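You operate a simulated robot arm through the tools that you are given. There is no shell and no other tool. Be economical: measure what you need, move in short steps, check, and stop when the job is done.

You run a simulated two-armed robot. Do the job below in one go: nothing can be reset, and whatever is moved stays where it is left.

JOB
Stack the silver lens marked "R95" from the top of the packing bench on top of the silver lens marked "R120". Then put the orange tag from the top of the island on top of the ring gauge. Then take the mounted lens from the top of the island and leave it on top of the blue ring tool. Then open the markers drawer. The order counts. Set down upright: orange tag.

The check looks at the end state, three seconds after you hand in, the way a careful person would. Anything else that was tipped, shoved, dropped, spilled or broken makes it a failure.

ROBOT AND FRAMES
Two 7-joint arms with two-finger parallel grippers on one trunk, on a base that drives. Base frame: it is fixed to the floor where the robot stands at the start and does not move with it; the origin is under the middle of the robot, x ahead of it, y to its left, z up. Units: cm, rad, N and s.
The left shoulder is at the start at [6.2, 20, 115.3], the right one opposite. With the tool pointing down near the work surface each hand reaches from about 28 to 70 cm from the robot's upright axis, wherever it stands, measured 20 degrees to its own side. Places, roughly: blue ring tool [-150, 200, 75]; markers drawer [70, 310, 70]; mounted lens [-100, 175, 100]; orange tag [-100, 150, 75]; ring gauge [50, -150, 100]; silver lens [75, 25, 75]. Payload 1.57 kg a hand.
The tool frame of a hand sits at the grasp point between the pads (the TCP): z along the fingers, y along the line on which they close. The tips reach 3 cm beyond it. Largest opening 11 cm; finger width 2.4, thickness 1.2; the body of the gripper, 4.8 by 11.2 cm, starts 7.8 cm behind the TCP.
Orientation is that of the tool frame in the base frame, as a unit quaternion [x, y, z, w]. With the fingers straight down and closing along the base's y, the tool's x points along the base's -x, its y along +y and its z along -z.

CONTROLS
- The arms move only by the tool nudge_tool. It takes "left_rows", "right_rows" or both (then of equal length, played together; a hand with none holds still); each is a list of rows, each a list of 7 numbers: the shift along the tool's x, y, z in cm, then the turn, a rotation vector about the tool's x, y, z in degrees, then the finger opening in cm, from 0 to 11. In form: [[tx, ty, tz, ax, ay, az, gripper], ...]. A call has 1 to 12 rows; each row is the pose to reach, as a shift and turn from the pose commanded when the call began, along the tool's axes at that moment. Each row takes 0.2 s and may step no farther than 5 cm and 0.15 rad from the row before; otherwise, or with a gripper value out of range, the whole call is refused. A pose out of reach is approached as far as the arm can. The call stops where the force on the tool passes 40 N (or 10 N more than at its start, if that is more) or the arm is blocked; 0.2 s more then pass. Each finger travels about 7.2 cm/s and halts on what it meets, pressing with about 35 N; the grip force reading is that of the motor and also rises with nothing between the fingers. The clock runs only during rows and for 0.2 s after the last one: add rows that repeat a pose to give the fingers time. The reply holds the time, the measured pose of the TCP, the force on the tool along the base axes, the opening and the grip force, in the units named above and with some noise, with the torque about the TCP (base axes, N m) and any sound that the robot's microphone picked up.
- Cameras (640 x 400 px; columns grow to the right, rows downward): "scene" is now at [9, 4.29, 175.5]; the picture's right is [0.58, -0.82, 0.00], its down [-0.65, -0.46, -0.60] and it looks along [0.49, 0.35, -0.80] (base axes); focal length 291 px, centre (320, 200). "left" rides on the left gripper at [7, -1.6, -14.1] in its tool frame; the picture's right is [0.23, 0.97, 0.00], its down [-0.86, 0.20, -0.48] and it looks along [-0.47, 0.11, 0.88] (tool axes); focal length 222 px, centre (320, 200). "right" rides on the right gripper at [7, 1.6, -14.1] in its tool frame; the picture's right is [-0.23, 0.97, 0.00], its down [-0.86, -0.20, -0.48] and it looks along [-0.47, -0.11, 0.88] (tool axes); focal length 222 px, centre (320, 200). There is no depth. A picture from a camera that has moved, and an enlarged one, comes with that camera's place and axes in the base frame and with its lens. The place of the scene camera against the robot may be out by one fixed shift of up to 2.5 cm in any direction.
- capture(camera): a new picture of that camera. It takes no simulated time.
- lift_body(by): slides the trunk up (or, below 0, down) by that many cm; the arms and the scene camera ride with it, the base frame stays. It gives what a move gives, with no picture.
- steer(legs): drives the robot by 1 to 6 legs, each [ahead, left, turn to the left] in cm, cm and rad, along the robot's own axes; the way and the turn of a leg run together, so that a leg with both is an arc; at most 150 cm and 3.142 rad a leg. The arms and the cameras ride along, it lands a little off, and it stops where it bumps. It gives what a move gives.
- aim_head(pan, tilt): turns the head with the scene camera to pan (to the left, within 1.501 rad either way) and tilt (down, from -0.506 to 1.204), counted from straight ahead of the robot. It gives what a move gives.
- enlarge(camera, box): a new picture of the part [left, top, right, bottom] of that camera's present view, enlarged. It takes no simulated time.
- hand_in(): hands the job in; it is judged then, once.

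Go step by step. Nothing tells you exact positions but the pictures and the camera data: compare them with the known pose of the tool, close in by small moves and look again before you grip or let go. The budget is 165 turns and 130 pictures, counting those below and the enlarged ones. Unless the task says otherwise, let go and move clear before handing in, and close with one line.

The tools are called after ">>>" as name(argument=value, ...) on one line, values as JSON. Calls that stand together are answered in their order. nudge_tool: Moves the arms, as the interface text tells. Its arguments: {"type":"object","properties":{"left_rows":{"type":"array","items":{"type":"array","items":{"type":"number"}}},"right_rows":{"type":"array","items":{"type":"array","items":{"type":"number"}}}},"required":[]} The other tools are called the same way: lift_body (by) slides the trunk up or down; steer (legs) drives the base; aim_head (pan, tilt) turns the head that bears the scene camera; capture (camera) takes a picture; enlarge (camera, box) takes an enlarged picture of a part of a camera's view; hand_in () hands the job in.

At the start:

```text
t: 0.0
left_eef_pos: [43.36, 47.13, 107.14]
left_tcp_rot: [0.0, 1.0, -0.001, 0.0]
left_ft_force: [0.0, -0.2, -0.6]
left_torque: [0.02, 0.0, 0.0]
left_width: 10.98
left_finger_force: 0.1
right_eef_pos: [31.23, 0.57, 116.09]
right_tcp_rot: [0.001, 1.0, -0.001, 0.0]
right_ft_force: [0.5, 0.4, 0.7]
right_torque: [0.0, -0.02, 0.0]
right_width: 11.02
right_finger_force: 0.1
trunk travel left (down, up): [-75.0, 24.0]
robot x, y, heading: [0.03, -0.04, -0.004]
head pan, tilt: [0.616, 0.922]
```

scene: 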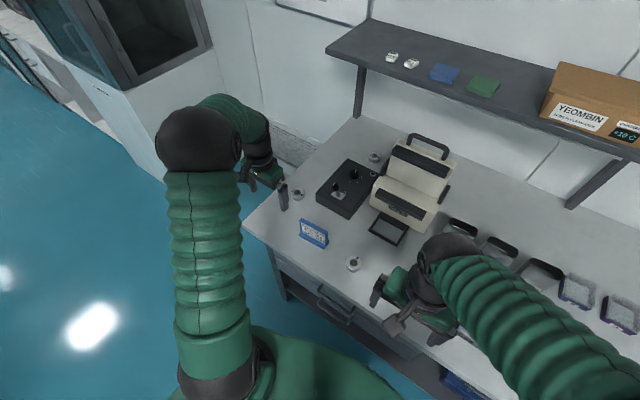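
right: 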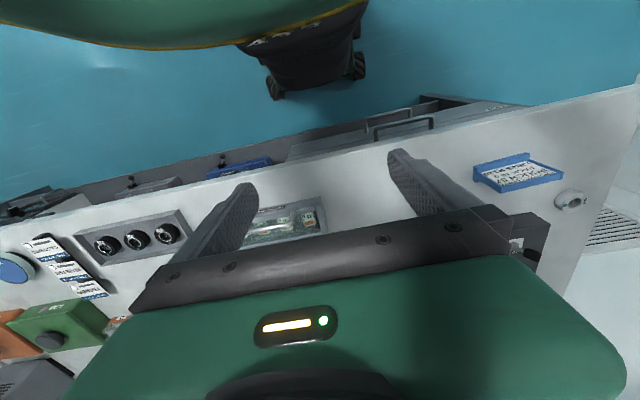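
left: 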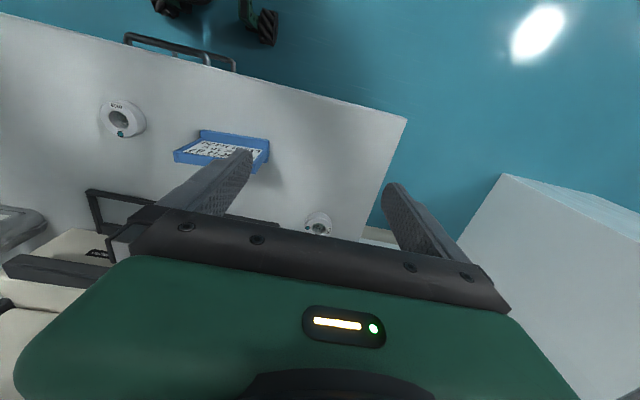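

The bench ahead holds several silver lens-like rings, one near the front edge and others near the left end. I'll enlarge the views to read their marks.

>>> enlarge(camera="scene", box=[240, 120, 460, 290])

>>> enlarge(camera="left", box=[80, 80, 380, 260])

```text
2.35 times, centred on (350, 205) of scene
camera zoom: at [9.0, 4.29, 175.5], right [0.58, -0.82, 0.0], down [-0.65, -0.46, -0.6], along [0.49, 0.35, -0.8], focal length 684 px, centre (249, 188)
```

zoom: 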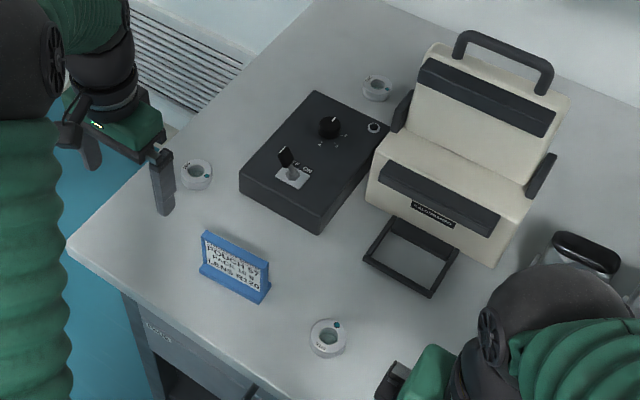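

```text
2.13 times, centred on (230, 170) of left
camera zoom: at [36.4, 45.69, 121.24], right [-0.23, 0.97, 0.0], down [0.86, 0.2, 0.48], along [0.47, 0.11, -0.88], focal length 474 px, centre (512, 264)
```

zoom: 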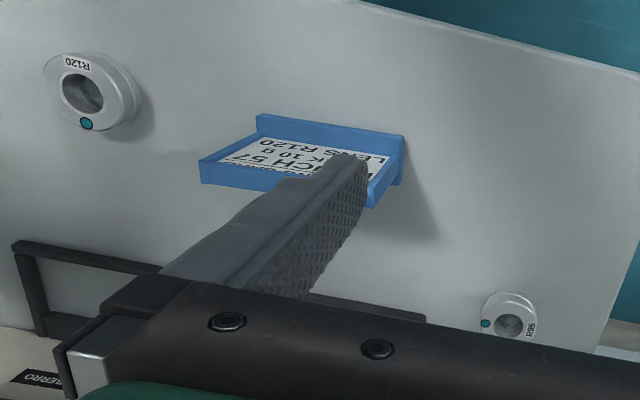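

R120 is roughly (48, 20) and R95 roughly (59, 51), with tops near z≈88. R95 is beyond the left arm's reach, so I must drive left, and I'll look that way first.

>>> aim_head(pan=1.4, tilt=0.6)

>>> capture(camera="scene")

>>> enlarge(camera="left", box=[160, 120, 300, 190])

```text
t: 1.1
left_eef_pos: [43.17, 47.1, 107.2]
left_tcp_rot: [0.0, 1.0, 0.0, 0.0]
left_ft_force: [0.2, 0.1, -0.6]
left_torque: [-0.01, -0.03, -0.03]
left_width: 11.0
left_finger_force: 0.1
right_eef_pos: [31.16, 0.48, 116.13]
right_tcp_rot: [0.0, 1.0, -0.001, 0.001]
right_ft_force: [0.4, -0.7, -0.3]
right_torque: [-0.01, 0.0, 0.01]
right_width: 10.99
right_finger_force: 0.0
trunk travel left (down, up): [-75.0, 24.0]
robot x, y, heading: [0.13, -0.03, -0.001]
head pan, tilt: [1.4, 0.6]
```

```text
124 pictures are left
camera scene: at [4.44, 8.59, 178.14], right [0.99, -0.17, 0.0], down [-0.1, -0.56, -0.82], along [0.14, 0.81, -0.57], focal length 291 px, centre (320, 200)
```

scene: 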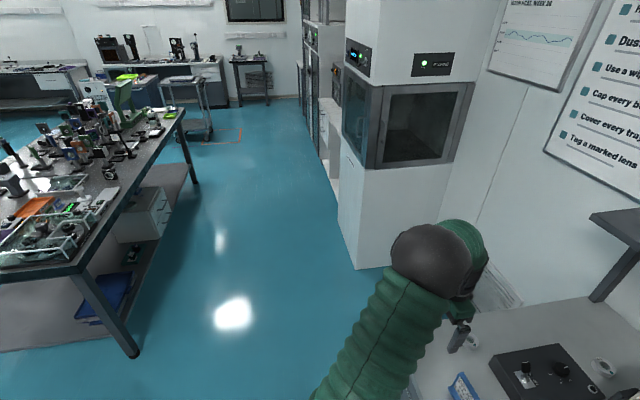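

```text
4.57 times, centred on (230, 155) of left
camera zoom: at [36.33, 45.53, 121.33], right [-0.23, 0.97, 0.0], down [0.86, 0.2, 0.48], along [0.47, 0.11, -0.88], focal length 1015 px, centre (731, 406)
```

zoom: 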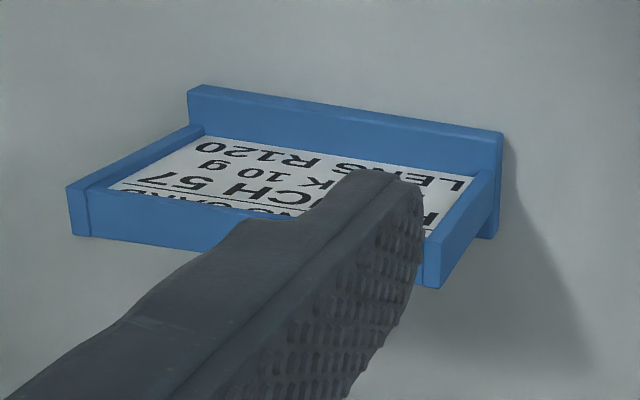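

The left side is clear. I'll drive 24 cm left so R95 and R120 both fall within the left arm's reach, and aim the head at the bench.

>>> steer(legs=[[0, 24, 0]])

>>> aim_head(pan=0.3, tilt=0.95)

>>> capture(camera="scene")

>>> capture(camera="left")

```text
t: 2.9
left_eef_pos: [43.24, 70.38, 107.45]
left_tcp_rot: [0.0, 1.0, 0.004, 0.0]
left_ft_force: [0.3, 0.3, -0.6]
left_torque: [0.01, 0.0, 0.06]
left_width: 10.98
left_finger_force: 0.0
right_eef_pos: [31.19, 23.79, 116.22]
right_tcp_rot: [0.0, 1.0, 0.002, 0.0]
right_ft_force: [-0.6, -0.1, 1.0]
right_torque: [0.05, 0.01, -0.03]
right_width: 11.02
right_finger_force: 0.1
trunk travel left (down, up): [-75.0, 24.0]
robot x, y, heading: [-0.09, 24.01, 0.004]
head pan, tilt: [1.4, 0.6]
```

```text
t: 4.2
left_eef_pos: [43.08, 71.1, 107.12]
left_tcp_rot: [0.001, 1.0, 0.0, 0.0]
left_ft_force: [-0.3, 0.4, -0.9]
left_torque: [0.03, -0.01, 0.0]
left_width: 10.98
left_finger_force: 0.0
right_eef_pos: [31.17, 24.35, 116.28]
right_tcp_rot: [-0.001, 1.0, 0.001, 0.001]
right_ft_force: [0.2, 0.0, -0.5]
right_torque: [0.04, -0.03, 0.01]
right_width: 11.01
right_finger_force: 0.1
trunk travel left (down, up): [-75.0, 24.0]
robot x, y, heading: [0.06, 24.01, 0.001]
head pan, tilt: [0.3, 0.949]
```

```text
122 pictures are left
camera scene: at [9.87, 26.35, 175.29], right [0.3, -0.95, 0.0], down [-0.78, -0.24, -0.58], along [0.55, 0.17, -0.81], focal length 291 px, centre (320, 200)
```

scene: 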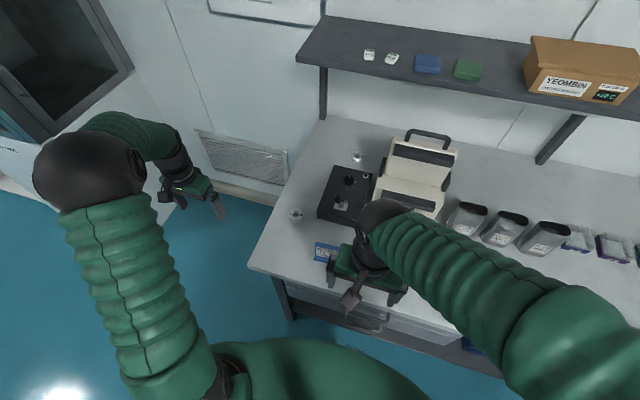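

```text
121 pictures are left
camera left: at [36.21, 69.52, 121.37], right [-0.23, 0.97, 0.0], down [0.85, 0.2, 0.48], along [0.47, 0.11, -0.88], focal length 222 px, centre (320, 200)
```

left: 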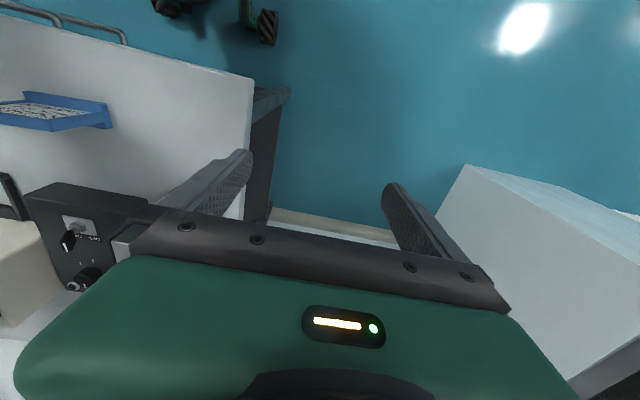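

Now I'll swing the right hand clear to the right and bring the left hand toward R95 at height.

>>> nudge_tool(left_rows=[[-2, -4, 0, 0, 0, 0, 11], [-4, -8, 0, 0, 0, 0, 11], [-6, -12, 0, 0, 0, 0, 11], [-8, -16, 0, 0, 0, 0, 11], [-9, -19, 0, 0, 0, 0, 11], [-9, -19, 0, 0, 0, 0, 11]], right_rows=[[0, -4.5, 0, 0, 0, 0, 11], [0, -9, 0, 0, 0, 0, 11], [0, -13.5, 0, 0, 0, 0, 11], [0, -18, 0, 0, 0, 0, 11], [0, -22.5, 0, 0, 0, 0, 11], [0, -25, 0, 0, 0, 0, 11]])

>>> capture(camera="left")

>>> capture(camera="scene")

```text
t: 5.6
left_eef_pos: [52.24, 51.35, 107.39]
left_tcp_rot: [0.001, 1.0, 0.003, 0.001]
left_ft_force: [0.3, -0.4, -0.5]
left_torque: [0.04, 0.01, 0.0]
left_width: 11.01
left_finger_force: 0.1
right_eef_pos: [30.94, -1.34, 115.9]
right_tcp_rot: [0.0, 1.0, 0.002, 0.001]
right_ft_force: [0.1, -0.8, -0.6]
right_torque: [0.01, -0.03, -0.02]
right_width: 11.01
right_finger_force: 0.0
trunk travel left (down, up): [-75.0, 24.0]
robot x, y, heading: [-0.39, 23.86, 0.001]
head pan, tilt: [0.3, 0.949]
```

```text
120 pictures are left
camera left: at [45.22, 49.72, 121.47], right [-0.23, 0.97, 0.01], down [0.85, 0.2, 0.48], along [0.47, 0.11, -0.88], focal length 222 px, centre (320, 200)
```

left: 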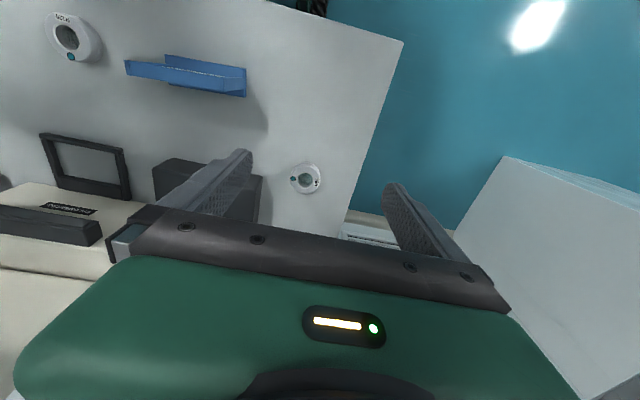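

```text
119 pictures are left
camera scene: at [9.87, 25.3, 175.31], right [0.3, -0.95, 0.0], down [-0.78, -0.24, -0.58], along [0.55, 0.17, -0.81], focal length 291 px, centre (320, 200)
```

scene: 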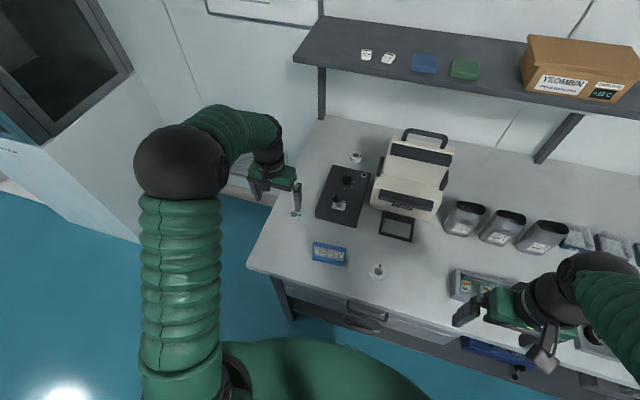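

R95's top triangulates to about (59.7, 50.8, 87.5). I'll move over it and down to z≈97, then check.

>>> nudge_tool(left_rows=[[-3.5, -0.2, 1, 0, 0, 0, 11], [-7.3, -0.4, 2, 0, 0, 0, 11], [-7.3, -0.4, 6, 0, 0, 0, 11], [-7.3, -0.4, 10, 0, 0, 0, 11], [-7.3, -0.4, 10, 0, 0, 0, 11]])

>>> capture(camera="left")

```text
t: 6.8
left_eef_pos: [59.45, 51.43, 97.33]
left_tcp_rot: [0.0, 1.0, 0.002, 0.0]
left_ft_force: [0.1, 0.3, -0.2]
left_torque: [-0.04, 0.01, -0.02]
left_width: 10.98
left_finger_force: 0.0
right_eef_pos: [31.04, -1.0, 116.16]
right_tcp_rot: [-0.001, 1.0, 0.001, 0.001]
right_ft_force: [-0.6, 0.4, 0.0]
right_torque: [0.02, -0.03, -0.02]
right_width: 11.02
right_finger_force: 0.1
trunk travel left (down, up): [-75.0, 24.0]
robot x, y, heading: [-0.05, 24.03, 0.003]
head pan, tilt: [0.3, 0.949]
```

```text
118 pictures are left
camera left: at [52.56, 49.8, 111.47], right [-0.23, 0.97, 0.0], down [0.85, 0.2, 0.48], along [0.47, 0.11, -0.88], focal length 222 px, centre (320, 200)
```

left: 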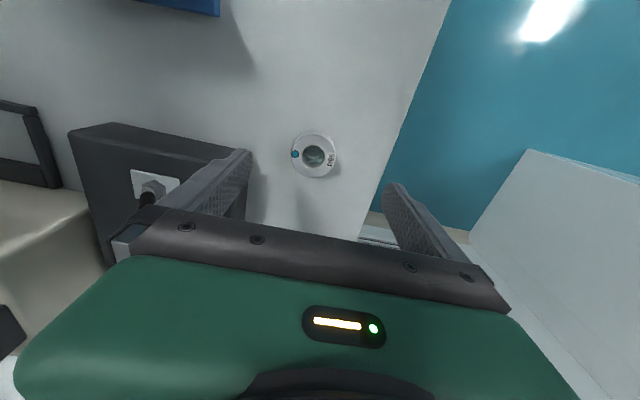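

R95 refines to about (60.1, 50.9). I'll narrow the fingers to 7 cm to clear the black box and descend to z≈91.

>>> nudge_tool(left_rows=[[-0.6, -0.5, 0, 0, 0, 0, 7], [-0.6, -0.5, 0, 0, 0, 0, 7], [-0.6, -0.5, 3, 0, 0, 0, 7], [-0.6, -0.5, 6, 0, 0, 0, 7], [-0.6, -0.5, 6, 0, 0, 0, 7]])

>>> capture(camera="left")

>>> enlarge(camera="scene", box=[230, 130, 430, 290])

```text
t: 8.0
left_eef_pos: [60.11, 50.86, 91.38]
left_tcp_rot: [0.0, 1.0, 0.002, 0.001]
left_ft_force: [0.0, 0.3, 0.2]
left_torque: [0.0, 0.0, 0.01]
left_width: 7.0
left_finger_force: 0.1
right_eef_pos: [31.0, -1.04, 116.08]
right_tcp_rot: [0.0, 1.0, 0.001, 0.0]
right_ft_force: [-0.7, -0.2, 0.5]
right_torque: [-0.02, -0.06, 0.04]
right_width: 11.01
right_finger_force: 0.0
trunk travel left (down, up): [-75.0, 24.0]
robot x, y, heading: [0.35, 23.9, -0.001]
head pan, tilt: [0.3, 0.949]
```

```text
117 pictures are left
camera left: at [53.11, 49.22, 105.49], right [-0.23, 0.97, 0.0], down [0.85, 0.2, 0.48], along [0.47, 0.11, -0.88], focal length 222 px, centre (320, 200)
```

left: 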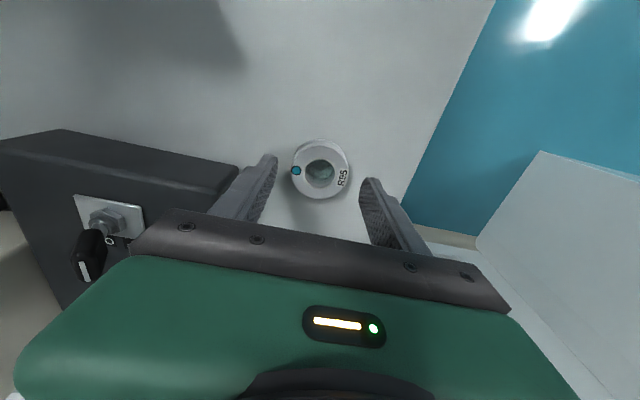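

```text
2.50 times, centred on (330, 210) of scene
camera zoom: at [9.9, 25.74, 175.3], right [0.3, -0.95, 0.0], down [-0.78, -0.24, -0.58], along [0.55, 0.17, -0.81], focal length 727 px, centre (295, 175)
```

zoom: 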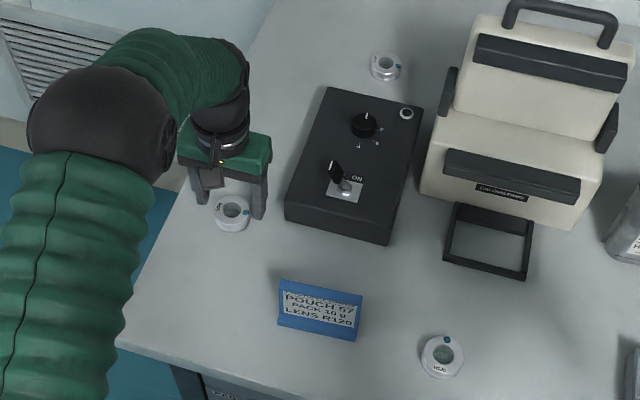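

Centred on R95. Lowering about 2.2 cm, then check whether I touch the bench.

>>> nudge_tool(left_rows=[[0, 0, 1.2, 0, 0, 0, 7], [0, 0, 1.8, 0, 0, 0, 7], [0, 0, 2.2, 0, 0, 0, 7]])

>>> capture(camera="left")

```text
t: 8.8
left_eef_pos: [60.15, 50.85, 89.17]
left_tcp_rot: [0.0, 1.0, 0.002, 0.001]
left_ft_force: [-0.1, -0.4, -0.1]
left_torque: [0.0, 0.01, 0.02]
left_width: 7.02
left_finger_force: 0.1
right_eef_pos: [31.03, -1.13, 116.04]
right_tcp_rot: [0.0, 1.0, 0.001, 0.0]
right_ft_force: [0.2, -0.2, 0.4]
right_torque: [-0.03, -0.01, 0.02]
right_width: 10.98
right_finger_force: 0.0
trunk travel left (down, up): [-75.0, 24.0]
robot x, y, heading: [-0.19, 23.79, 0.003]
head pan, tilt: [0.3, 0.949]
```

```text
115 pictures are left
camera left: at [53.12, 49.26, 103.26], right [-0.23, 0.97, 0.0], down [0.85, 0.2, 0.48], along [0.47, 0.11, -0.88], focal length 222 px, centre (320, 200)
```

left: 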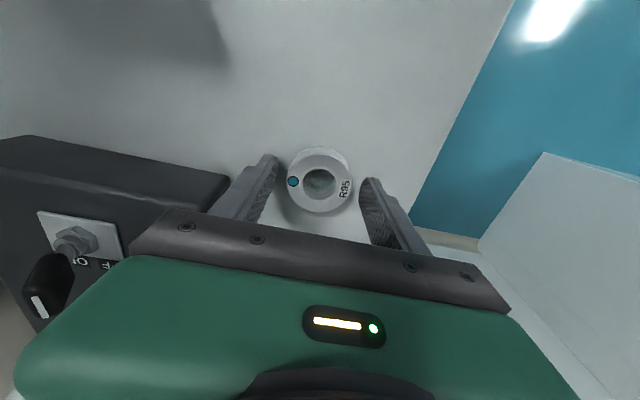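

Lens top lies about 1.5 cm above the tips. I'll close on it here and lift a little.

>>> nudge_tool(left_rows=[[0, 0, 0.2, 0, 0, 0, 5.5], [0, 0, 0.2, 0, 0, 0, 4], [0, 0, 0.2, 0, 0, 0, 3], [0, 0, 0.2, 0, 0, 0, 3]])

>>> capture(camera="left")

```text
t: 9.8
left_eef_pos: [60.12, 50.84, 89.0]
left_tcp_rot: [0.001, 1.0, 0.003, 0.002]
left_ft_force: [1.6, -3.9, 8.7]
left_torque: [-0.3, 0.03, 0.07]
left_width: 4.82
left_finger_force: 35.1
right_eef_pos: [30.99, -0.99, 116.02]
right_tcp_rot: [-0.001, 1.0, 0.002, 0.001]
right_ft_force: [0.6, 0.8, -0.3]
right_torque: [0.02, -0.01, 0.02]
right_width: 11.0
right_finger_force: 0.1
trunk travel left (down, up): [-75.0, 24.0]
robot x, y, heading: [-0.01, 24.0, 0.002]
head pan, tilt: [0.3, 0.949]
```

```text
114 pictures are left
camera left: at [53.09, 49.1, 103.16], right [-0.23, 0.97, 0.0], down [0.85, 0.2, 0.48], along [0.47, 0.11, -0.88], focal length 222 px, centre (320, 200)
```

left: 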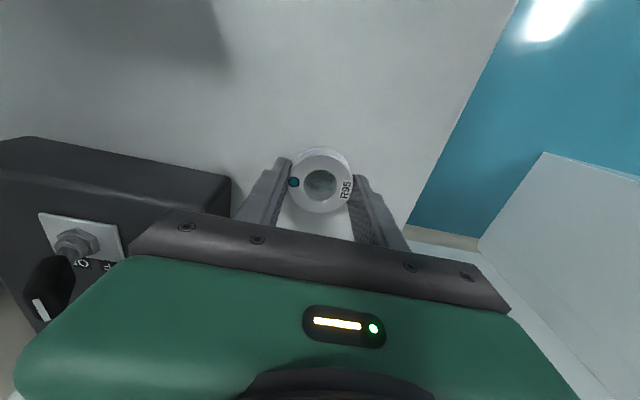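

Gripped at 4.8 cm. Lifting 11 cm and carrying toward R120, stopping a bit short to look.

>>> nudge_tool(left_rows=[[0, 0, -1, 0, 0, 0, 3], [0, 0, -4, 0, 0, 0, 3], [0, 0, -8, 0, 0, 0, 3], [0, 0, -11, 0, 0, 0, 3], [2, -4, -11, 0, 0, 0, 3], [4, -8, -11, 0, 0, 0, 3], [6, -12, -11, 0, 0, 0, 3], [8, -16, -11, 0, 0, 0, 3], [10, -20, -11, 0, 0, 0, 3], [12, -24, -11, 0, 0, 0, 3], [12, -27, -11, 0, 0, 0, 3], [12, -27, -11, 0, 0, 0, 3]])

>>> capture(camera="left")

```text
t: 12.4
left_eef_pos: [48.01, 23.81, 99.96]
left_tcp_rot: [0.0, 1.0, 0.003, 0.001]
left_ft_force: [-0.4, 0.6, -0.3]
left_torque: [-0.01, -0.02, -0.03]
left_width: 4.83
left_finger_force: 35.5
right_eef_pos: [31.17, -1.08, 115.92]
right_tcp_rot: [-0.001, 1.0, 0.001, 0.0]
right_ft_force: [0.8, -0.5, -0.1]
right_torque: [0.0, -0.03, 0.04]
right_width: 10.99
right_finger_force: 0.1
trunk travel left (down, up): [-75.0, 24.0]
robot x, y, heading: [0.24, 24.08, -0.001]
head pan, tilt: [0.3, 0.949]
```

```text
113 pictures are left
camera left: at [41.04, 22.1, 114.06], right [-0.23, 0.97, 0.0], down [0.85, 0.2, 0.48], along [0.47, 0.11, -0.88], focal length 222 px, centre (320, 200)
```

left: 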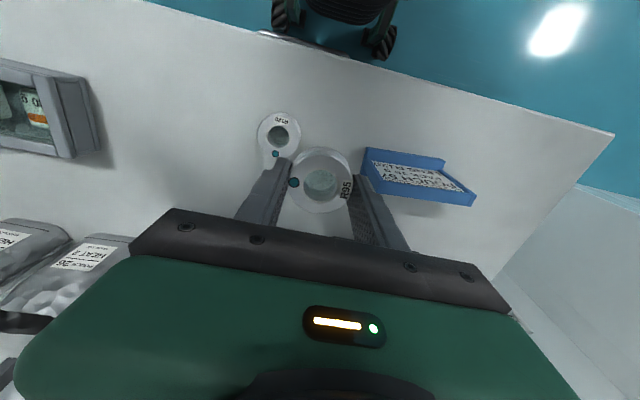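

R120 is visible ahead of the held lens; I'll enlarge for a better fix.

>>> enlarge(camera="left", box=[230, 90, 390, 230])

```text
2.86 times, centred on (310, 160) of left
camera zoom: at [41.04, 22.1, 114.06], right [-0.23, 0.97, 0.0], down [0.85, 0.2, 0.48], along [0.47, 0.11, -0.88], focal length 635 px, centre (349, 314)
```

zoom: 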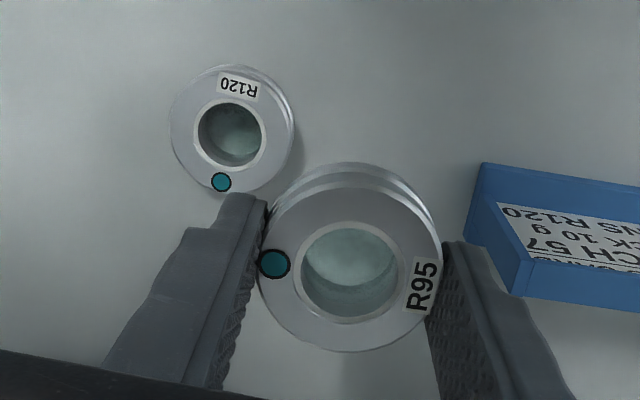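

R120 is at about (48.1, 18.7). I'll move over it at height, lower to z≈93.5, and view from the scene camera too.

>>> nudge_tool(left_rows=[[0, -2.5, 0, 0, 0, 0, 3], [-0.05, -5, 0, 0, 0, 0, 3], [-0.05, -5, 3, 0, 0, 0, 3], [-0.05, -5, 6, 0, 0, 0, 3], [-0.05, -5, 6, 0, 0, 0, 3]])

>>> enlarge(camera="left", box=[230, 90, 390, 230])

>>> enlarge(camera="scene", box=[320, 220, 460, 320])

```text
t: 13.6
left_eef_pos: [48.19, 18.85, 93.95]
left_tcp_rot: [-0.001, 1.0, 0.003, 0.0]
left_ft_force: [0.1, -0.2, -0.9]
left_torque: [0.02, 0.02, 0.02]
left_width: 4.83
left_finger_force: 34.8
right_eef_pos: [30.99, -1.24, 116.02]
right_tcp_rot: [-0.001, 1.0, 0.002, 0.001]
right_ft_force: [-0.5, 0.1, -0.2]
right_torque: [0.01, -0.03, 0.02]
right_width: 10.99
right_finger_force: 0.1
trunk travel left (down, up): [-75.0, 24.0]
robot x, y, heading: [-0.23, 24.18, 0.0]
head pan, tilt: [0.3, 0.949]
```

```text
2.86 times, centred on (310, 160) of left
camera zoom: at [41.2, 17.21, 108.0], right [-0.23, 0.97, 0.0], down [0.85, 0.2, 0.48], along [0.47, 0.11, -0.88], focal length 635 px, centre (349, 314)
```

zoom: 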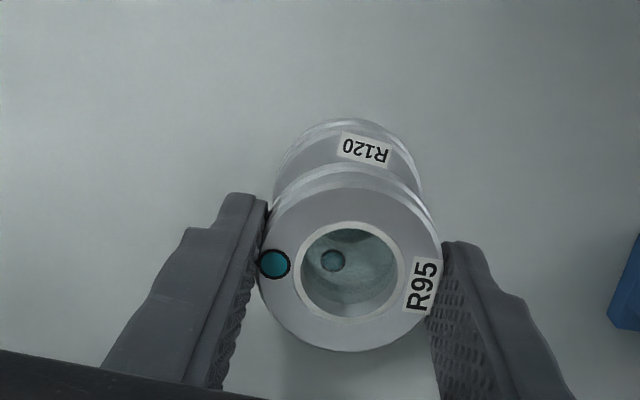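

```text
4.00 times, centred on (390, 270) of scene
camera zoom: at [9.85, 25.56, 175.32], right [0.3, -0.95, 0.0], down [-0.78, -0.24, -0.58], along [0.55, 0.17, -0.81], focal length 1164 px, centre (40, -80)
```

zoom: 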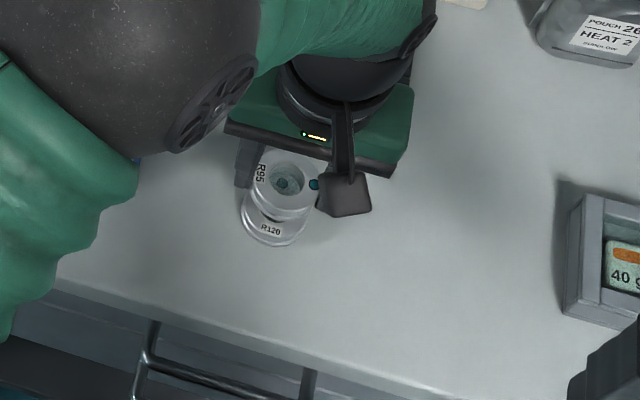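

Lined up to within a millimetre or so. Lowering gently until light contact is felt.

>>> nudge_tool(left_rows=[[0, -0.1, 1.0, 0, 0, 0, 3], [0, -0.1, 1.8, 0, 0, 0, 3], [0, -0.1, 2.3, 0, 0, 0, 3]])

>>> enlarge(camera="left", box=[230, 90, 390, 230])

```text
t: 14.4
left_eef_pos: [48.22, 18.8, 91.6]
left_tcp_rot: [-0.002, 1.0, 0.003, 0.001]
left_ft_force: [1.3, -0.7, -0.8]
left_torque: [0.01, 0.02, 0.01]
left_width: 4.84
left_finger_force: 35.3
right_eef_pos: [31.07, -1.17, 115.98]
right_tcp_rot: [0.0, 1.0, 0.001, 0.0]
right_ft_force: [1.3, 0.3, 0.6]
right_torque: [0.0, -0.01, 0.01]
right_width: 10.99
right_finger_force: 0.0
trunk travel left (down, up): [-75.0, 24.0]
robot x, y, heading: [0.09, 24.2, -0.003]
head pan, tilt: [0.3, 0.949]
```

```text
2.86 times, centred on (310, 160) of left
camera zoom: at [41.25, 17.16, 105.74], right [-0.23, 0.97, 0.0], down [0.85, 0.2, 0.48], along [0.47, 0.11, -0.88], focal length 635 px, centre (349, 314)
```

zoom: 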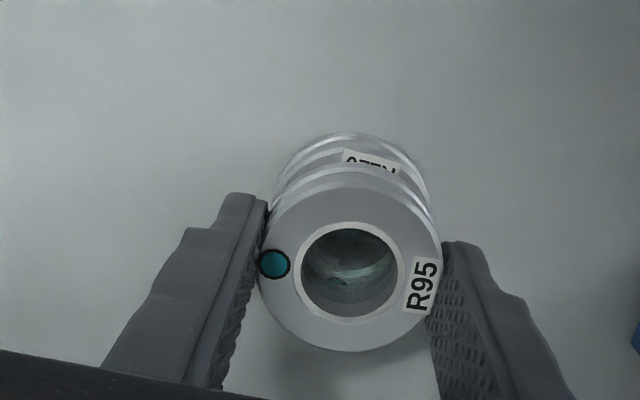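

>>> nudge_tool(left_rows=[[0, 0, 0.3, 0, 0, 0, 3], [0, 0, 0.5, 0, 0, 0, 3]])

>>> enlarge(camera="left", box=[230, 90, 390, 230])

```text
t: 15.0
left_eef_pos: [48.24, 18.81, 91.12]
left_tcp_rot: [-0.002, 1.0, 0.002, 0.001]
left_ft_force: [-0.9, 0.0, -0.4]
left_torque: [0.0, -0.02, -0.02]
left_width: 4.83
left_finger_force: 34.8
right_eef_pos: [30.97, -1.14, 116.09]
right_tcp_rot: [0.0, 1.0, 0.003, 0.002]
right_ft_force: [0.4, 0.8, 0.0]
right_torque: [-0.01, 0.02, -0.01]
right_width: 11.01
right_finger_force: 0.1
trunk travel left (down, up): [-75.0, 24.0]
robot x, y, heading: [0.03, 23.87, 0.004]
head pan, tilt: [0.3, 0.949]
```

```text
2.86 times, centred on (310, 160) of left
camera zoom: at [41.29, 17.19, 105.2], right [-0.23, 0.97, 0.0], down [0.85, 0.2, 0.48], along [0.47, 0.11, -0.88], focal length 635 px, centre (349, 314)
```

zoom: 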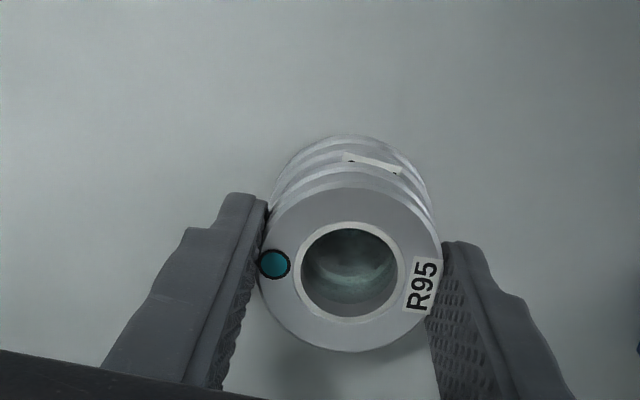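

Still a small gap. Continuing down a few millimetres.

>>> nudge_tool(left_rows=[[0, 0, 0.2, 0, 0, 0, 3], [0, 0, 0.35, 0, 0, 0, 3]])

>>> enlarge(camera="left", box=[230, 90, 390, 230])

```text
t: 15.6
left_eef_pos: [48.32, 18.75, 90.98]
left_tcp_rot: [-0.003, 1.0, 0.001, 0.003]
left_ft_force: [-1.1, 0.6, 16.9]
left_torque: [0.02, 0.23, -0.01]
left_width: 4.84
left_finger_force: 35.1
right_eef_pos: [30.85, -1.07, 116.11]
right_tcp_rot: [0.0, 1.0, 0.001, 0.002]
right_ft_force: [0.7, -0.9, 0.7]
right_torque: [-0.01, 0.0, -0.03]
right_width: 10.97
right_finger_force: 0.2
trunk travel left (down, up): [-75.0, 24.0]
robot x, y, heading: [0.0, 24.08, 0.002]
head pan, tilt: [0.3, 0.949]
```

```text
2.86 times, centred on (310, 160) of left
camera zoom: at [41.23, 17.2, 105.11], right [-0.23, 0.97, 0.0], down [0.85, 0.2, 0.48], along [0.47, 0.11, -0.87], focal length 635 px, centre (349, 314)
```

zoom: 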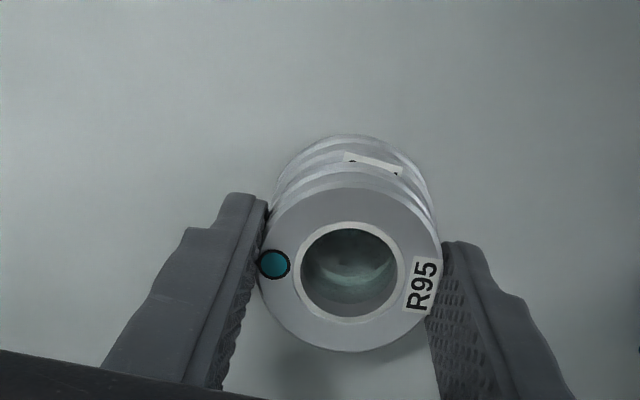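

Contact is reached but the lower lens sticks out ~3 mm toward the robot and the load is off-centre. I'll lift slightly, shift 3 mm toward the robot, and touch down again.

>>> nudge_tool(left_rows=[[0, 0, -0.7, 0, 0, 0, 3], [0.3, 0, -0.7, 0, 0, 0, 3], [0.3, 0, -0.3, 0, 0, 0, 3], [0.3, 0, -0.08, 0, 0, 0, 3]])

>>> enlarge(camera="left", box=[230, 90, 390, 230])

```text
t: 16.6
left_eef_pos: [48.08, 19.01, 90.96]
left_tcp_rot: [-0.003, 1.0, 0.001, 0.003]
left_ft_force: [5.0, 3.0, 28.7]
left_torque: [-0.18, -0.06, -0.04]
left_width: 4.81
left_finger_force: 34.7
right_eef_pos: [30.94, -0.88, 116.09]
right_tcp_rot: [-0.001, 1.0, 0.001, 0.002]
right_ft_force: [0.4, 0.0, 0.4]
right_torque: [0.02, 0.03, -0.01]
right_width: 11.0
right_finger_force: 0.0
trunk travel left (down, up): [-75.0, 24.0]
robot x, y, heading: [0.19, 23.62, -0.001]
head pan, tilt: [0.3, 0.949]
```

```text
2.86 times, centred on (310, 160) of left
camera zoom: at [41.0, 17.45, 105.1], right [-0.23, 0.97, 0.0], down [0.85, 0.2, 0.48], along [0.47, 0.11, -0.88], focal length 635 px, centre (349, 314)
```

zoom: 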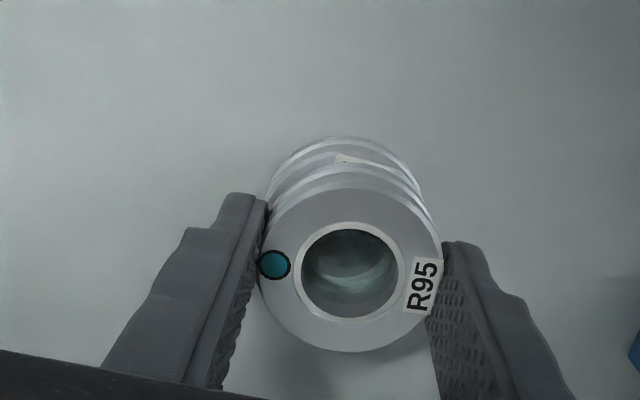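

Now it's off ~2 mm in y and ~2 mm in x. One more small correction.

>>> nudge_tool(left_rows=[[0, 0, -0.7, 0, 0, 0, 3], [0.18, -0.2, -0.7, 0, 0, 0, 3], [0.18, -0.2, -0.4, 0, 0, 0, 3], [0.18, -0.2, -0.15, 0, 0, 0, 3]])

>>> enlarge(camera="left", box=[230, 90, 390, 230])

```text
t: 17.6
left_eef_pos: [47.91, 18.98, 90.94]
left_tcp_rot: [-0.006, 1.0, 0.002, 0.0]
left_ft_force: [-0.3, 2.3, 5.2]
left_torque: [0.01, -0.02, -0.01]
left_width: 4.79
left_finger_force: 34.7
right_eef_pos: [31.02, -1.0, 116.14]
right_tcp_rot: [0.0, 1.0, 0.002, 0.001]
right_ft_force: [0.2, -0.3, -0.8]
right_torque: [-0.04, 0.01, 0.02]
right_width: 11.01
right_finger_force: 0.1
trunk travel left (down, up): [-75.0, 24.0]
robot x, y, heading: [0.29, 23.94, 0.004]
head pan, tilt: [0.3, 0.949]
```

```text
2.86 times, centred on (310, 160) of left
camera zoom: at [40.93, 17.29, 105.15], right [-0.24, 0.97, 0.0], down [0.85, 0.21, 0.48], along [0.47, 0.12, -0.88], focal length 635 px, centre (349, 314)
```

zoom: 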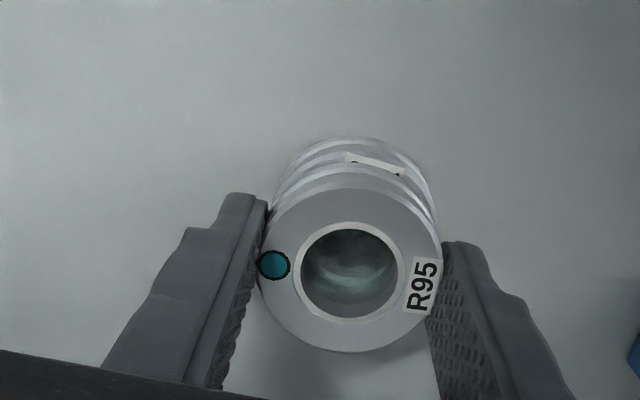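

Well centred with a light 5 N contact and no torque. Releasing and backing up.

>>> nudge_tool(left_rows=[[0, 0, 0, 0, 0, 0, 5.2], [0, 0, 0, 0, 0, 0, 6.5], [0, 0, 0, 0, 0, 0, 7.5], [0, 0, -2, 0, 0, 0, 7.5], [0, 0, -6, 0, 0, 0, 7.5], [0, 0, -10, 0, 0, 0, 7.5]])

>>> enlarge(camera="left", box=[230, 90, 390, 230])

>>> enlarge(camera="scene", box=[320, 220, 460, 320])

```text
t: 19.0
left_eef_pos: [47.75, 19.49, 100.48]
left_tcp_rot: [-0.01, 1.0, 0.006, -0.002]
left_ft_force: [-1.0, 0.1, 0.7]
left_torque: [0.0, -0.01, -0.02]
left_width: 7.49
left_finger_force: 0.0
right_eef_pos: [31.01, -1.11, 116.04]
right_tcp_rot: [0.0, 1.0, 0.002, 0.001]
right_ft_force: [0.5, 0.8, 0.3]
right_torque: [0.04, -0.02, 0.03]
right_width: 10.98
right_finger_force: 0.0
trunk travel left (down, up): [-75.0, 24.0]
robot x, y, heading: [-0.11, 23.99, 0.003]
head pan, tilt: [0.3, 0.949]
```

```text
2.86 times, centred on (310, 160) of left
camera zoom: at [41.02, 17.58, 114.57], right [-0.25, 0.97, 0.01], down [0.85, 0.21, 0.48], along [0.46, 0.13, -0.88], focal length 635 px, centre (349, 314)
```

zoom: 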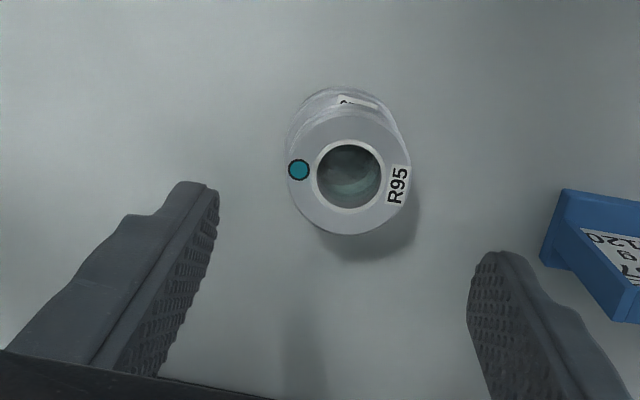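

```text
4.00 times, centred on (390, 270) of scene
camera zoom: at [9.7, 25.58, 175.29], right [0.3, -0.95, 0.0], down [-0.78, -0.24, -0.58], along [0.56, 0.17, -0.81], focal length 1164 px, centre (40, -80)
```

zoom: 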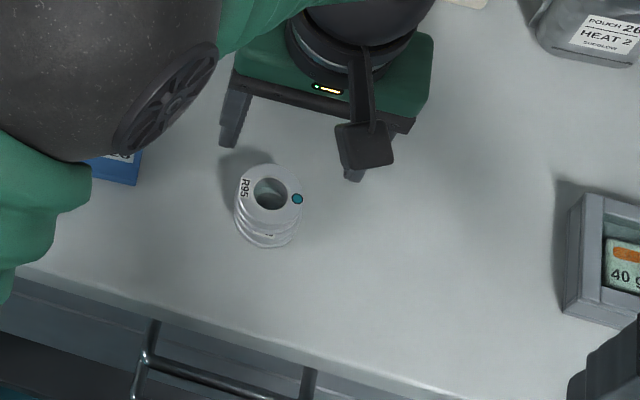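

R95 sits squarely on R120. Next I retract and raise the left hand, then back off and turn toward the island to find the orange tag.

>>> nudge_tool(left_rows=[[0, 0, -4, 0, 0, 0, 7.5], [2, 2, -8, 0, 0, 0, 7.5], [5, 5, -11, 0, 0, 0, 7.5], [8, 8, -13, 0, 0, 0, 7.5], [11, 11, -15, 0, 0, 0, 7.5], [14, 14, -16, 0, 0, 0, 7.5], [16, 17, -16, 0, 0, 0, 7.5]])

>>> steer(legs=[[-25, 0, 0], [0, 0, 1.571], [70, 0, 0], [0, 0, 1.0]])

>>> aim_head(pan=0.2, tilt=0.6)

>>> capture(camera="scene")

```text
refused: row 3 steps farther than a row can; nothing moved
```

```text
t: 30.7
left_eef_pos: [-62.24, 124.09, 100.74]
left_tcp_rot: [0.962, -0.274, -0.001, 0.002]
left_ft_force: [-0.2, -0.1, -0.2]
left_torque: [-0.01, 0.02, -0.03]
left_width: 7.51
left_finger_force: 0.1
right_eef_pos: [-37.02, 131.9, 115.95]
right_tcp_rot: [0.96, -0.281, -0.002, 0.002]
right_ft_force: [-0.2, 0.2, 1.1]
right_torque: [0.01, 0.0, -0.01]
right_width: 10.99
right_finger_force: 0.0
trunk travel left (down, up): [-75.0, 24.0]
robot x, y, heading: [-24.19, 93.96, 2.57]
head pan, tilt: [0.3, 0.949]
```

```text
t: 31.5
left_eef_pos: [-62.49, 123.9, 100.72]
left_tcp_rot: [0.963, -0.27, -0.001, 0.002]
left_ft_force: [0.2, -0.4, -0.1]
left_torque: [0.02, 0.01, -0.02]
left_width: 7.5
left_finger_force: 0.1
right_eef_pos: [-37.01, 131.84, 115.93]
right_tcp_rot: [0.959, -0.282, -0.002, 0.001]
right_ft_force: [-0.7, -0.3, 0.0]
right_torque: [-0.02, 0.01, -0.02]
right_width: 11.0
right_finger_force: 0.0
trunk travel left (down, up): [-75.0, 24.0]
robot x, y, heading: [-24.33, 94.03, 2.573]
head pan, tilt: [0.201, 0.6]
```

```text
102 pictures are left
camera scene: at [-35.71, 98.65, 178.13], right [0.36, 0.93, 0.0], down [0.53, -0.21, -0.82], along [-0.77, 0.3, -0.57], focal length 291 px, centre (320, 200)
```

scene: 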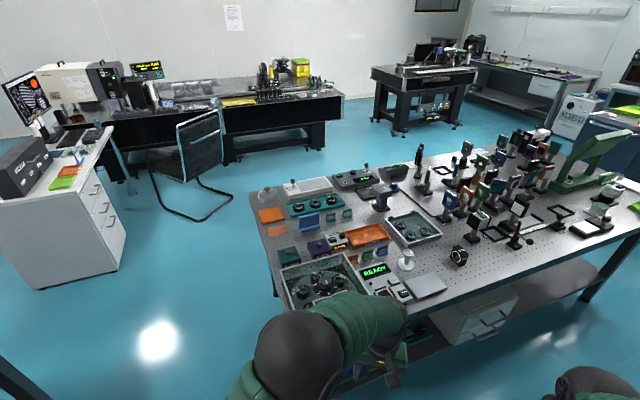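

The island is in view with many small parts. I'll enlarge the tag area and the far end to find the tag, mounted lens and other targets.

>>> enlarge(camera="scene", box=[240, 160, 460, 310])

>>> enlarge(camera="scene", box=[360, 120, 640, 290])

```text
2.67 times, centred on (350, 235) of scene
camera zoom: at [-35.71, 98.65, 178.13], right [0.36, 0.93, 0.0], down [0.53, -0.21, -0.82], along [-0.77, 0.3, -0.57], focal length 776 px, centre (240, 107)
```

zoom: 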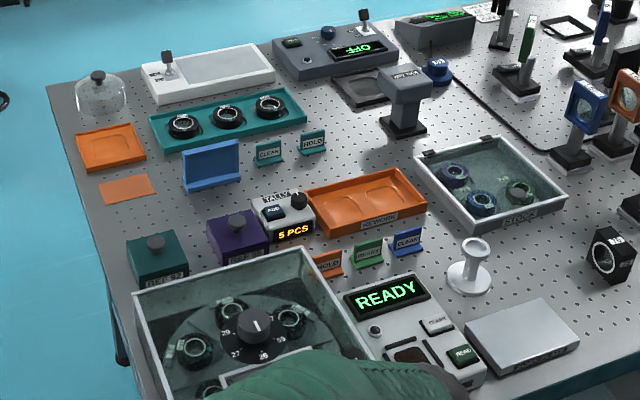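

```text
2.29 times, centred on (500, 205) of scene
camera zoom: at [-35.71, 98.65, 178.13], right [0.36, 0.93, 0.0], down [0.53, -0.21, -0.82], along [-0.77, 0.3, -0.57], focal length 665 px, centre (-91, 189)
```

zoom: 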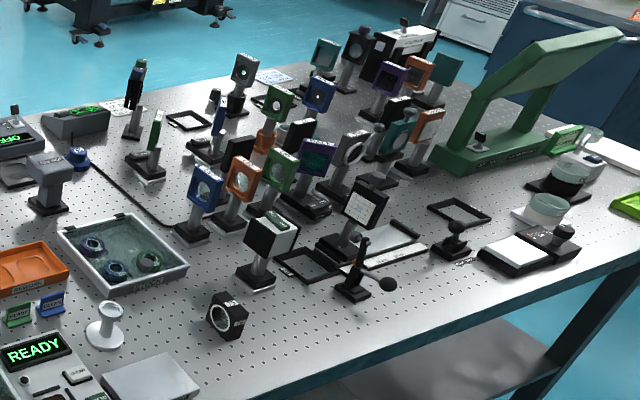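

The orange "HOLD" tag stands beside a green READY and a blue CLEAN one. I'll look through the left camera and triangulate.

>>> capture(camera="left")

>>> capture(camera="right")

```text
99 pictures are left
camera left: at [-55.62, 121.64, 114.95], right [-0.31, -0.95, 0.0], down [-0.83, 0.28, 0.48], along [-0.46, 0.15, -0.88], focal length 222 px, centre (320, 200)
```

left: 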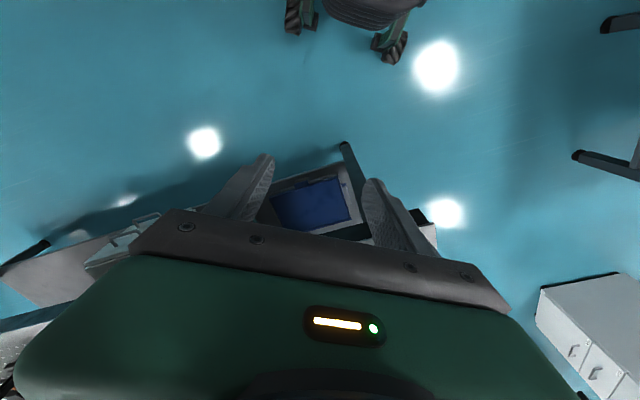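

```text
98 pictures are left
camera right: at [-32.04, 126.66, 130.22], right [-0.72, -0.7, 0.0], down [-0.61, 0.63, 0.48], along [-0.34, 0.34, -0.88], focal length 222 px, centre (320, 200)
```

right: 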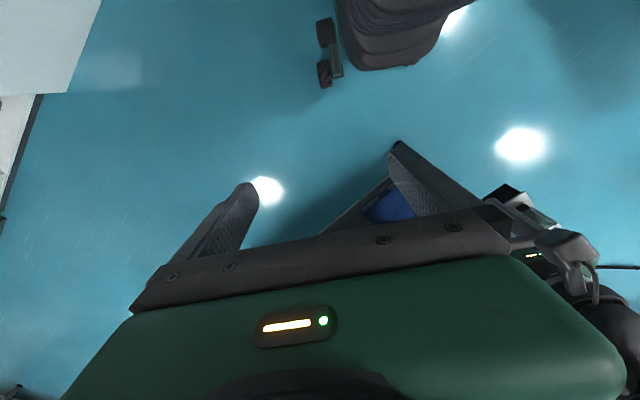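

The tag is near the island's corner at about (-114, 144). First I'll raise and tuck the left hand properly, then drive to face the island's long side.

>>> nudge_tool(left_rows=[[0, 0, -4, 0, 0, 0, 11], [0, 0, -8, 0, 0, 0, 11], [1, 1, -12, 0, 0, 0, 11], [4, 3, -15, 0, 0, 0, 11], [7, 6, -17, 0, 0, 0, 11], [10, 9, -18, 0, 0, 0, 11], [13, 12, -18, 0, 0, 0, 11], [15, 15, -18, 0, 0, 0, 11]])

```text
t: 33.3
left_eef_pos: [-57.3, 103.23, 118.8]
left_tcp_rot: [0.962, -0.275, -0.002, 0.001]
left_ft_force: [0.0, -1.6, -0.3]
left_torque: [-0.02, 0.0, 0.03]
left_width: 11.0
left_finger_force: 0.0
right_eef_pos: [-36.9, 131.52, 116.16]
right_tcp_rot: [0.96, -0.281, -0.002, 0.001]
right_ft_force: [0.0, -1.0, -0.7]
right_torque: [0.02, -0.02, -0.04]
right_width: 10.98
right_finger_force: 0.1
trunk travel left (down, up): [-75.0, 24.0]
robot x, y, heading: [-24.31, 93.93, 2.566]
head pan, tilt: [0.201, 0.6]
```

>>> steer(legs=[[0, 0, 0.575], [0, -64, 0], [20, 0, 0]])

>>> aim_head(pan=0.2, tilt=0.85)

>>> capture(camera="scene")

>>> capture(camera="left")

```text
t: 39.7
left_eef_pos: [-77.14, 148.14, 118.94]
left_tcp_rot: [1.0, 0.008, -0.003, 0.003]
left_ft_force: [1.1, 0.3, 0.0]
left_torque: [-0.01, 0.05, 0.0]
left_width: 11.0
left_finger_force: 0.0
right_eef_pos: [-75.61, 183.07, 116.2]
right_tcp_rot: [1.0, 0.002, -0.003, 0.002]
right_ft_force: [0.0, 0.9, 0.5]
right_torque: [0.0, 0.0, -0.02]
right_width: 11.02
right_finger_force: 0.0
trunk travel left (down, up): [-75.0, 24.0]
robot x, y, heading: [-44.88, 158.04, -3.14]
head pan, tilt: [0.201, 0.6]
```

```text
t: 40.4
left_eef_pos: [-77.62, 148.06, 118.73]
left_tcp_rot: [1.0, 0.009, -0.001, 0.002]
left_ft_force: [0.0, -0.7, 0.6]
left_torque: [0.03, 0.0, -0.02]
left_width: 10.99
left_finger_force: 0.2
right_eef_pos: [-75.97, 182.92, 116.03]
right_tcp_rot: [1.0, 0.002, -0.001, 0.002]
right_ft_force: [0.1, 0.3, 0.2]
right_torque: [-0.02, 0.0, 0.0]
right_width: 11.01
right_finger_force: 0.0
trunk travel left (down, up): [-75.0, 24.0]
robot x, y, heading: [-44.97, 158.15, -3.141]
head pan, tilt: [0.201, 0.85]
```

```text
97 pictures are left
camera scene: at [-56.11, 156.06, 176.06], right [-0.2, 0.98, 0.0], down [0.74, 0.15, -0.66], along [-0.65, -0.13, -0.75], focal length 291 px, centre (320, 200)
```

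scene: 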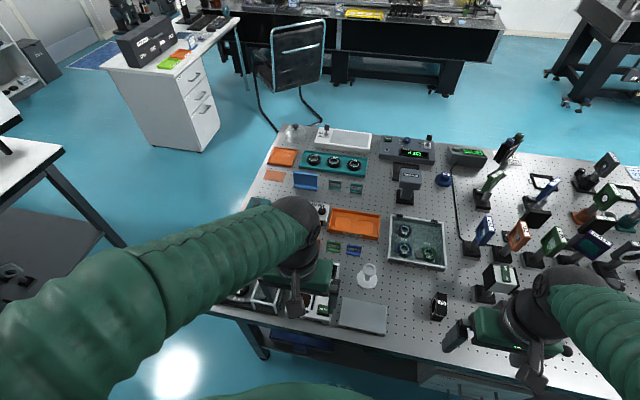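

```text
96 pictures are left
camera left: at [-70.68, 149.93, 132.92], right [0.24, -0.97, 0.0], down [-0.85, -0.21, 0.48], along [-0.47, -0.12, -0.88], focal length 222 px, centre (320, 200)
```

left: 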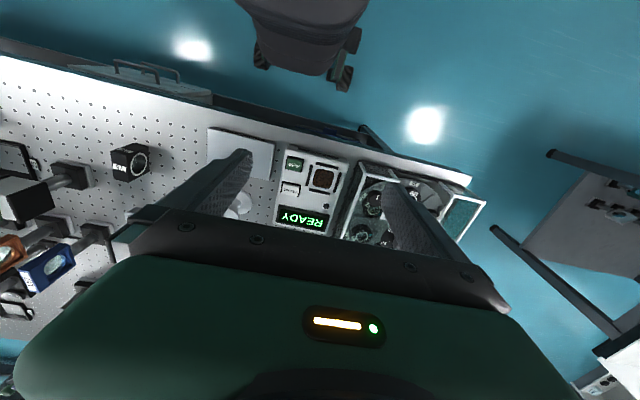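

I'll extend the left hand forward over the tag area, staying high, to see the tag with its camera.

>>> nudge_tool(left_rows=[[-5, 0, 0, 0, 0, 0, 11], [-10, 0, 0, 0, 0, 0, 11], [-15, 0, 0, 0, 0, 0, 11], [-20, 0, 0, 0, 0, 0, 11], [-24, 0, 0, 0, 0, 0, 11], [-24, 0, 0, 0, 0, 0, 11]])

>>> capture(camera="left")

>>> capture(camera="scene")

```text
t: 41.8
left_eef_pos: [-101.6, 147.56, 118.93]
left_tcp_rot: [1.0, 0.008, -0.001, 0.003]
left_ft_force: [0.8, -0.2, -0.1]
left_torque: [0.02, 0.02, 0.03]
left_width: 11.01
left_finger_force: 0.0
right_eef_pos: [-75.91, 182.84, 116.2]
right_tcp_rot: [1.0, 0.002, -0.001, 0.001]
right_ft_force: [-0.2, 0.4, -0.2]
right_torque: [-0.02, 0.01, -0.01]
right_width: 11.0
right_finger_force: 0.1
trunk travel left (down, up): [-75.0, 24.0]
robot x, y, heading: [-45.01, 157.96, -3.138]
head pan, tilt: [0.201, 0.85]
```

```text
95 pictures are left
camera left: at [-94.69, 149.48, 133.13], right [0.24, -0.97, 0.0], down [-0.85, -0.21, 0.48], along [-0.47, -0.12, -0.88], focal length 222 px, centre (320, 200)
```

left: 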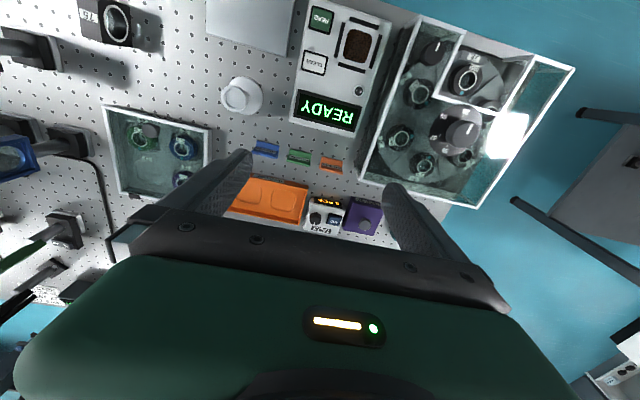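

```text
94 pictures are left
camera scene: at [-56.16, 156.07, 176.06], right [-0.2, 0.98, 0.0], down [0.74, 0.15, -0.66], along [-0.65, -0.13, -0.75], focal length 291 px, centre (320, 200)
```

scene: 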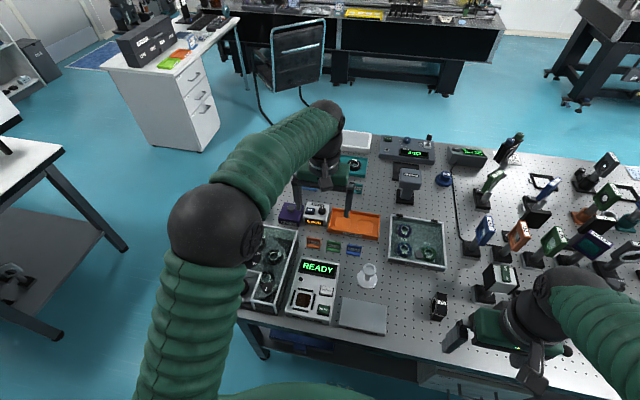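

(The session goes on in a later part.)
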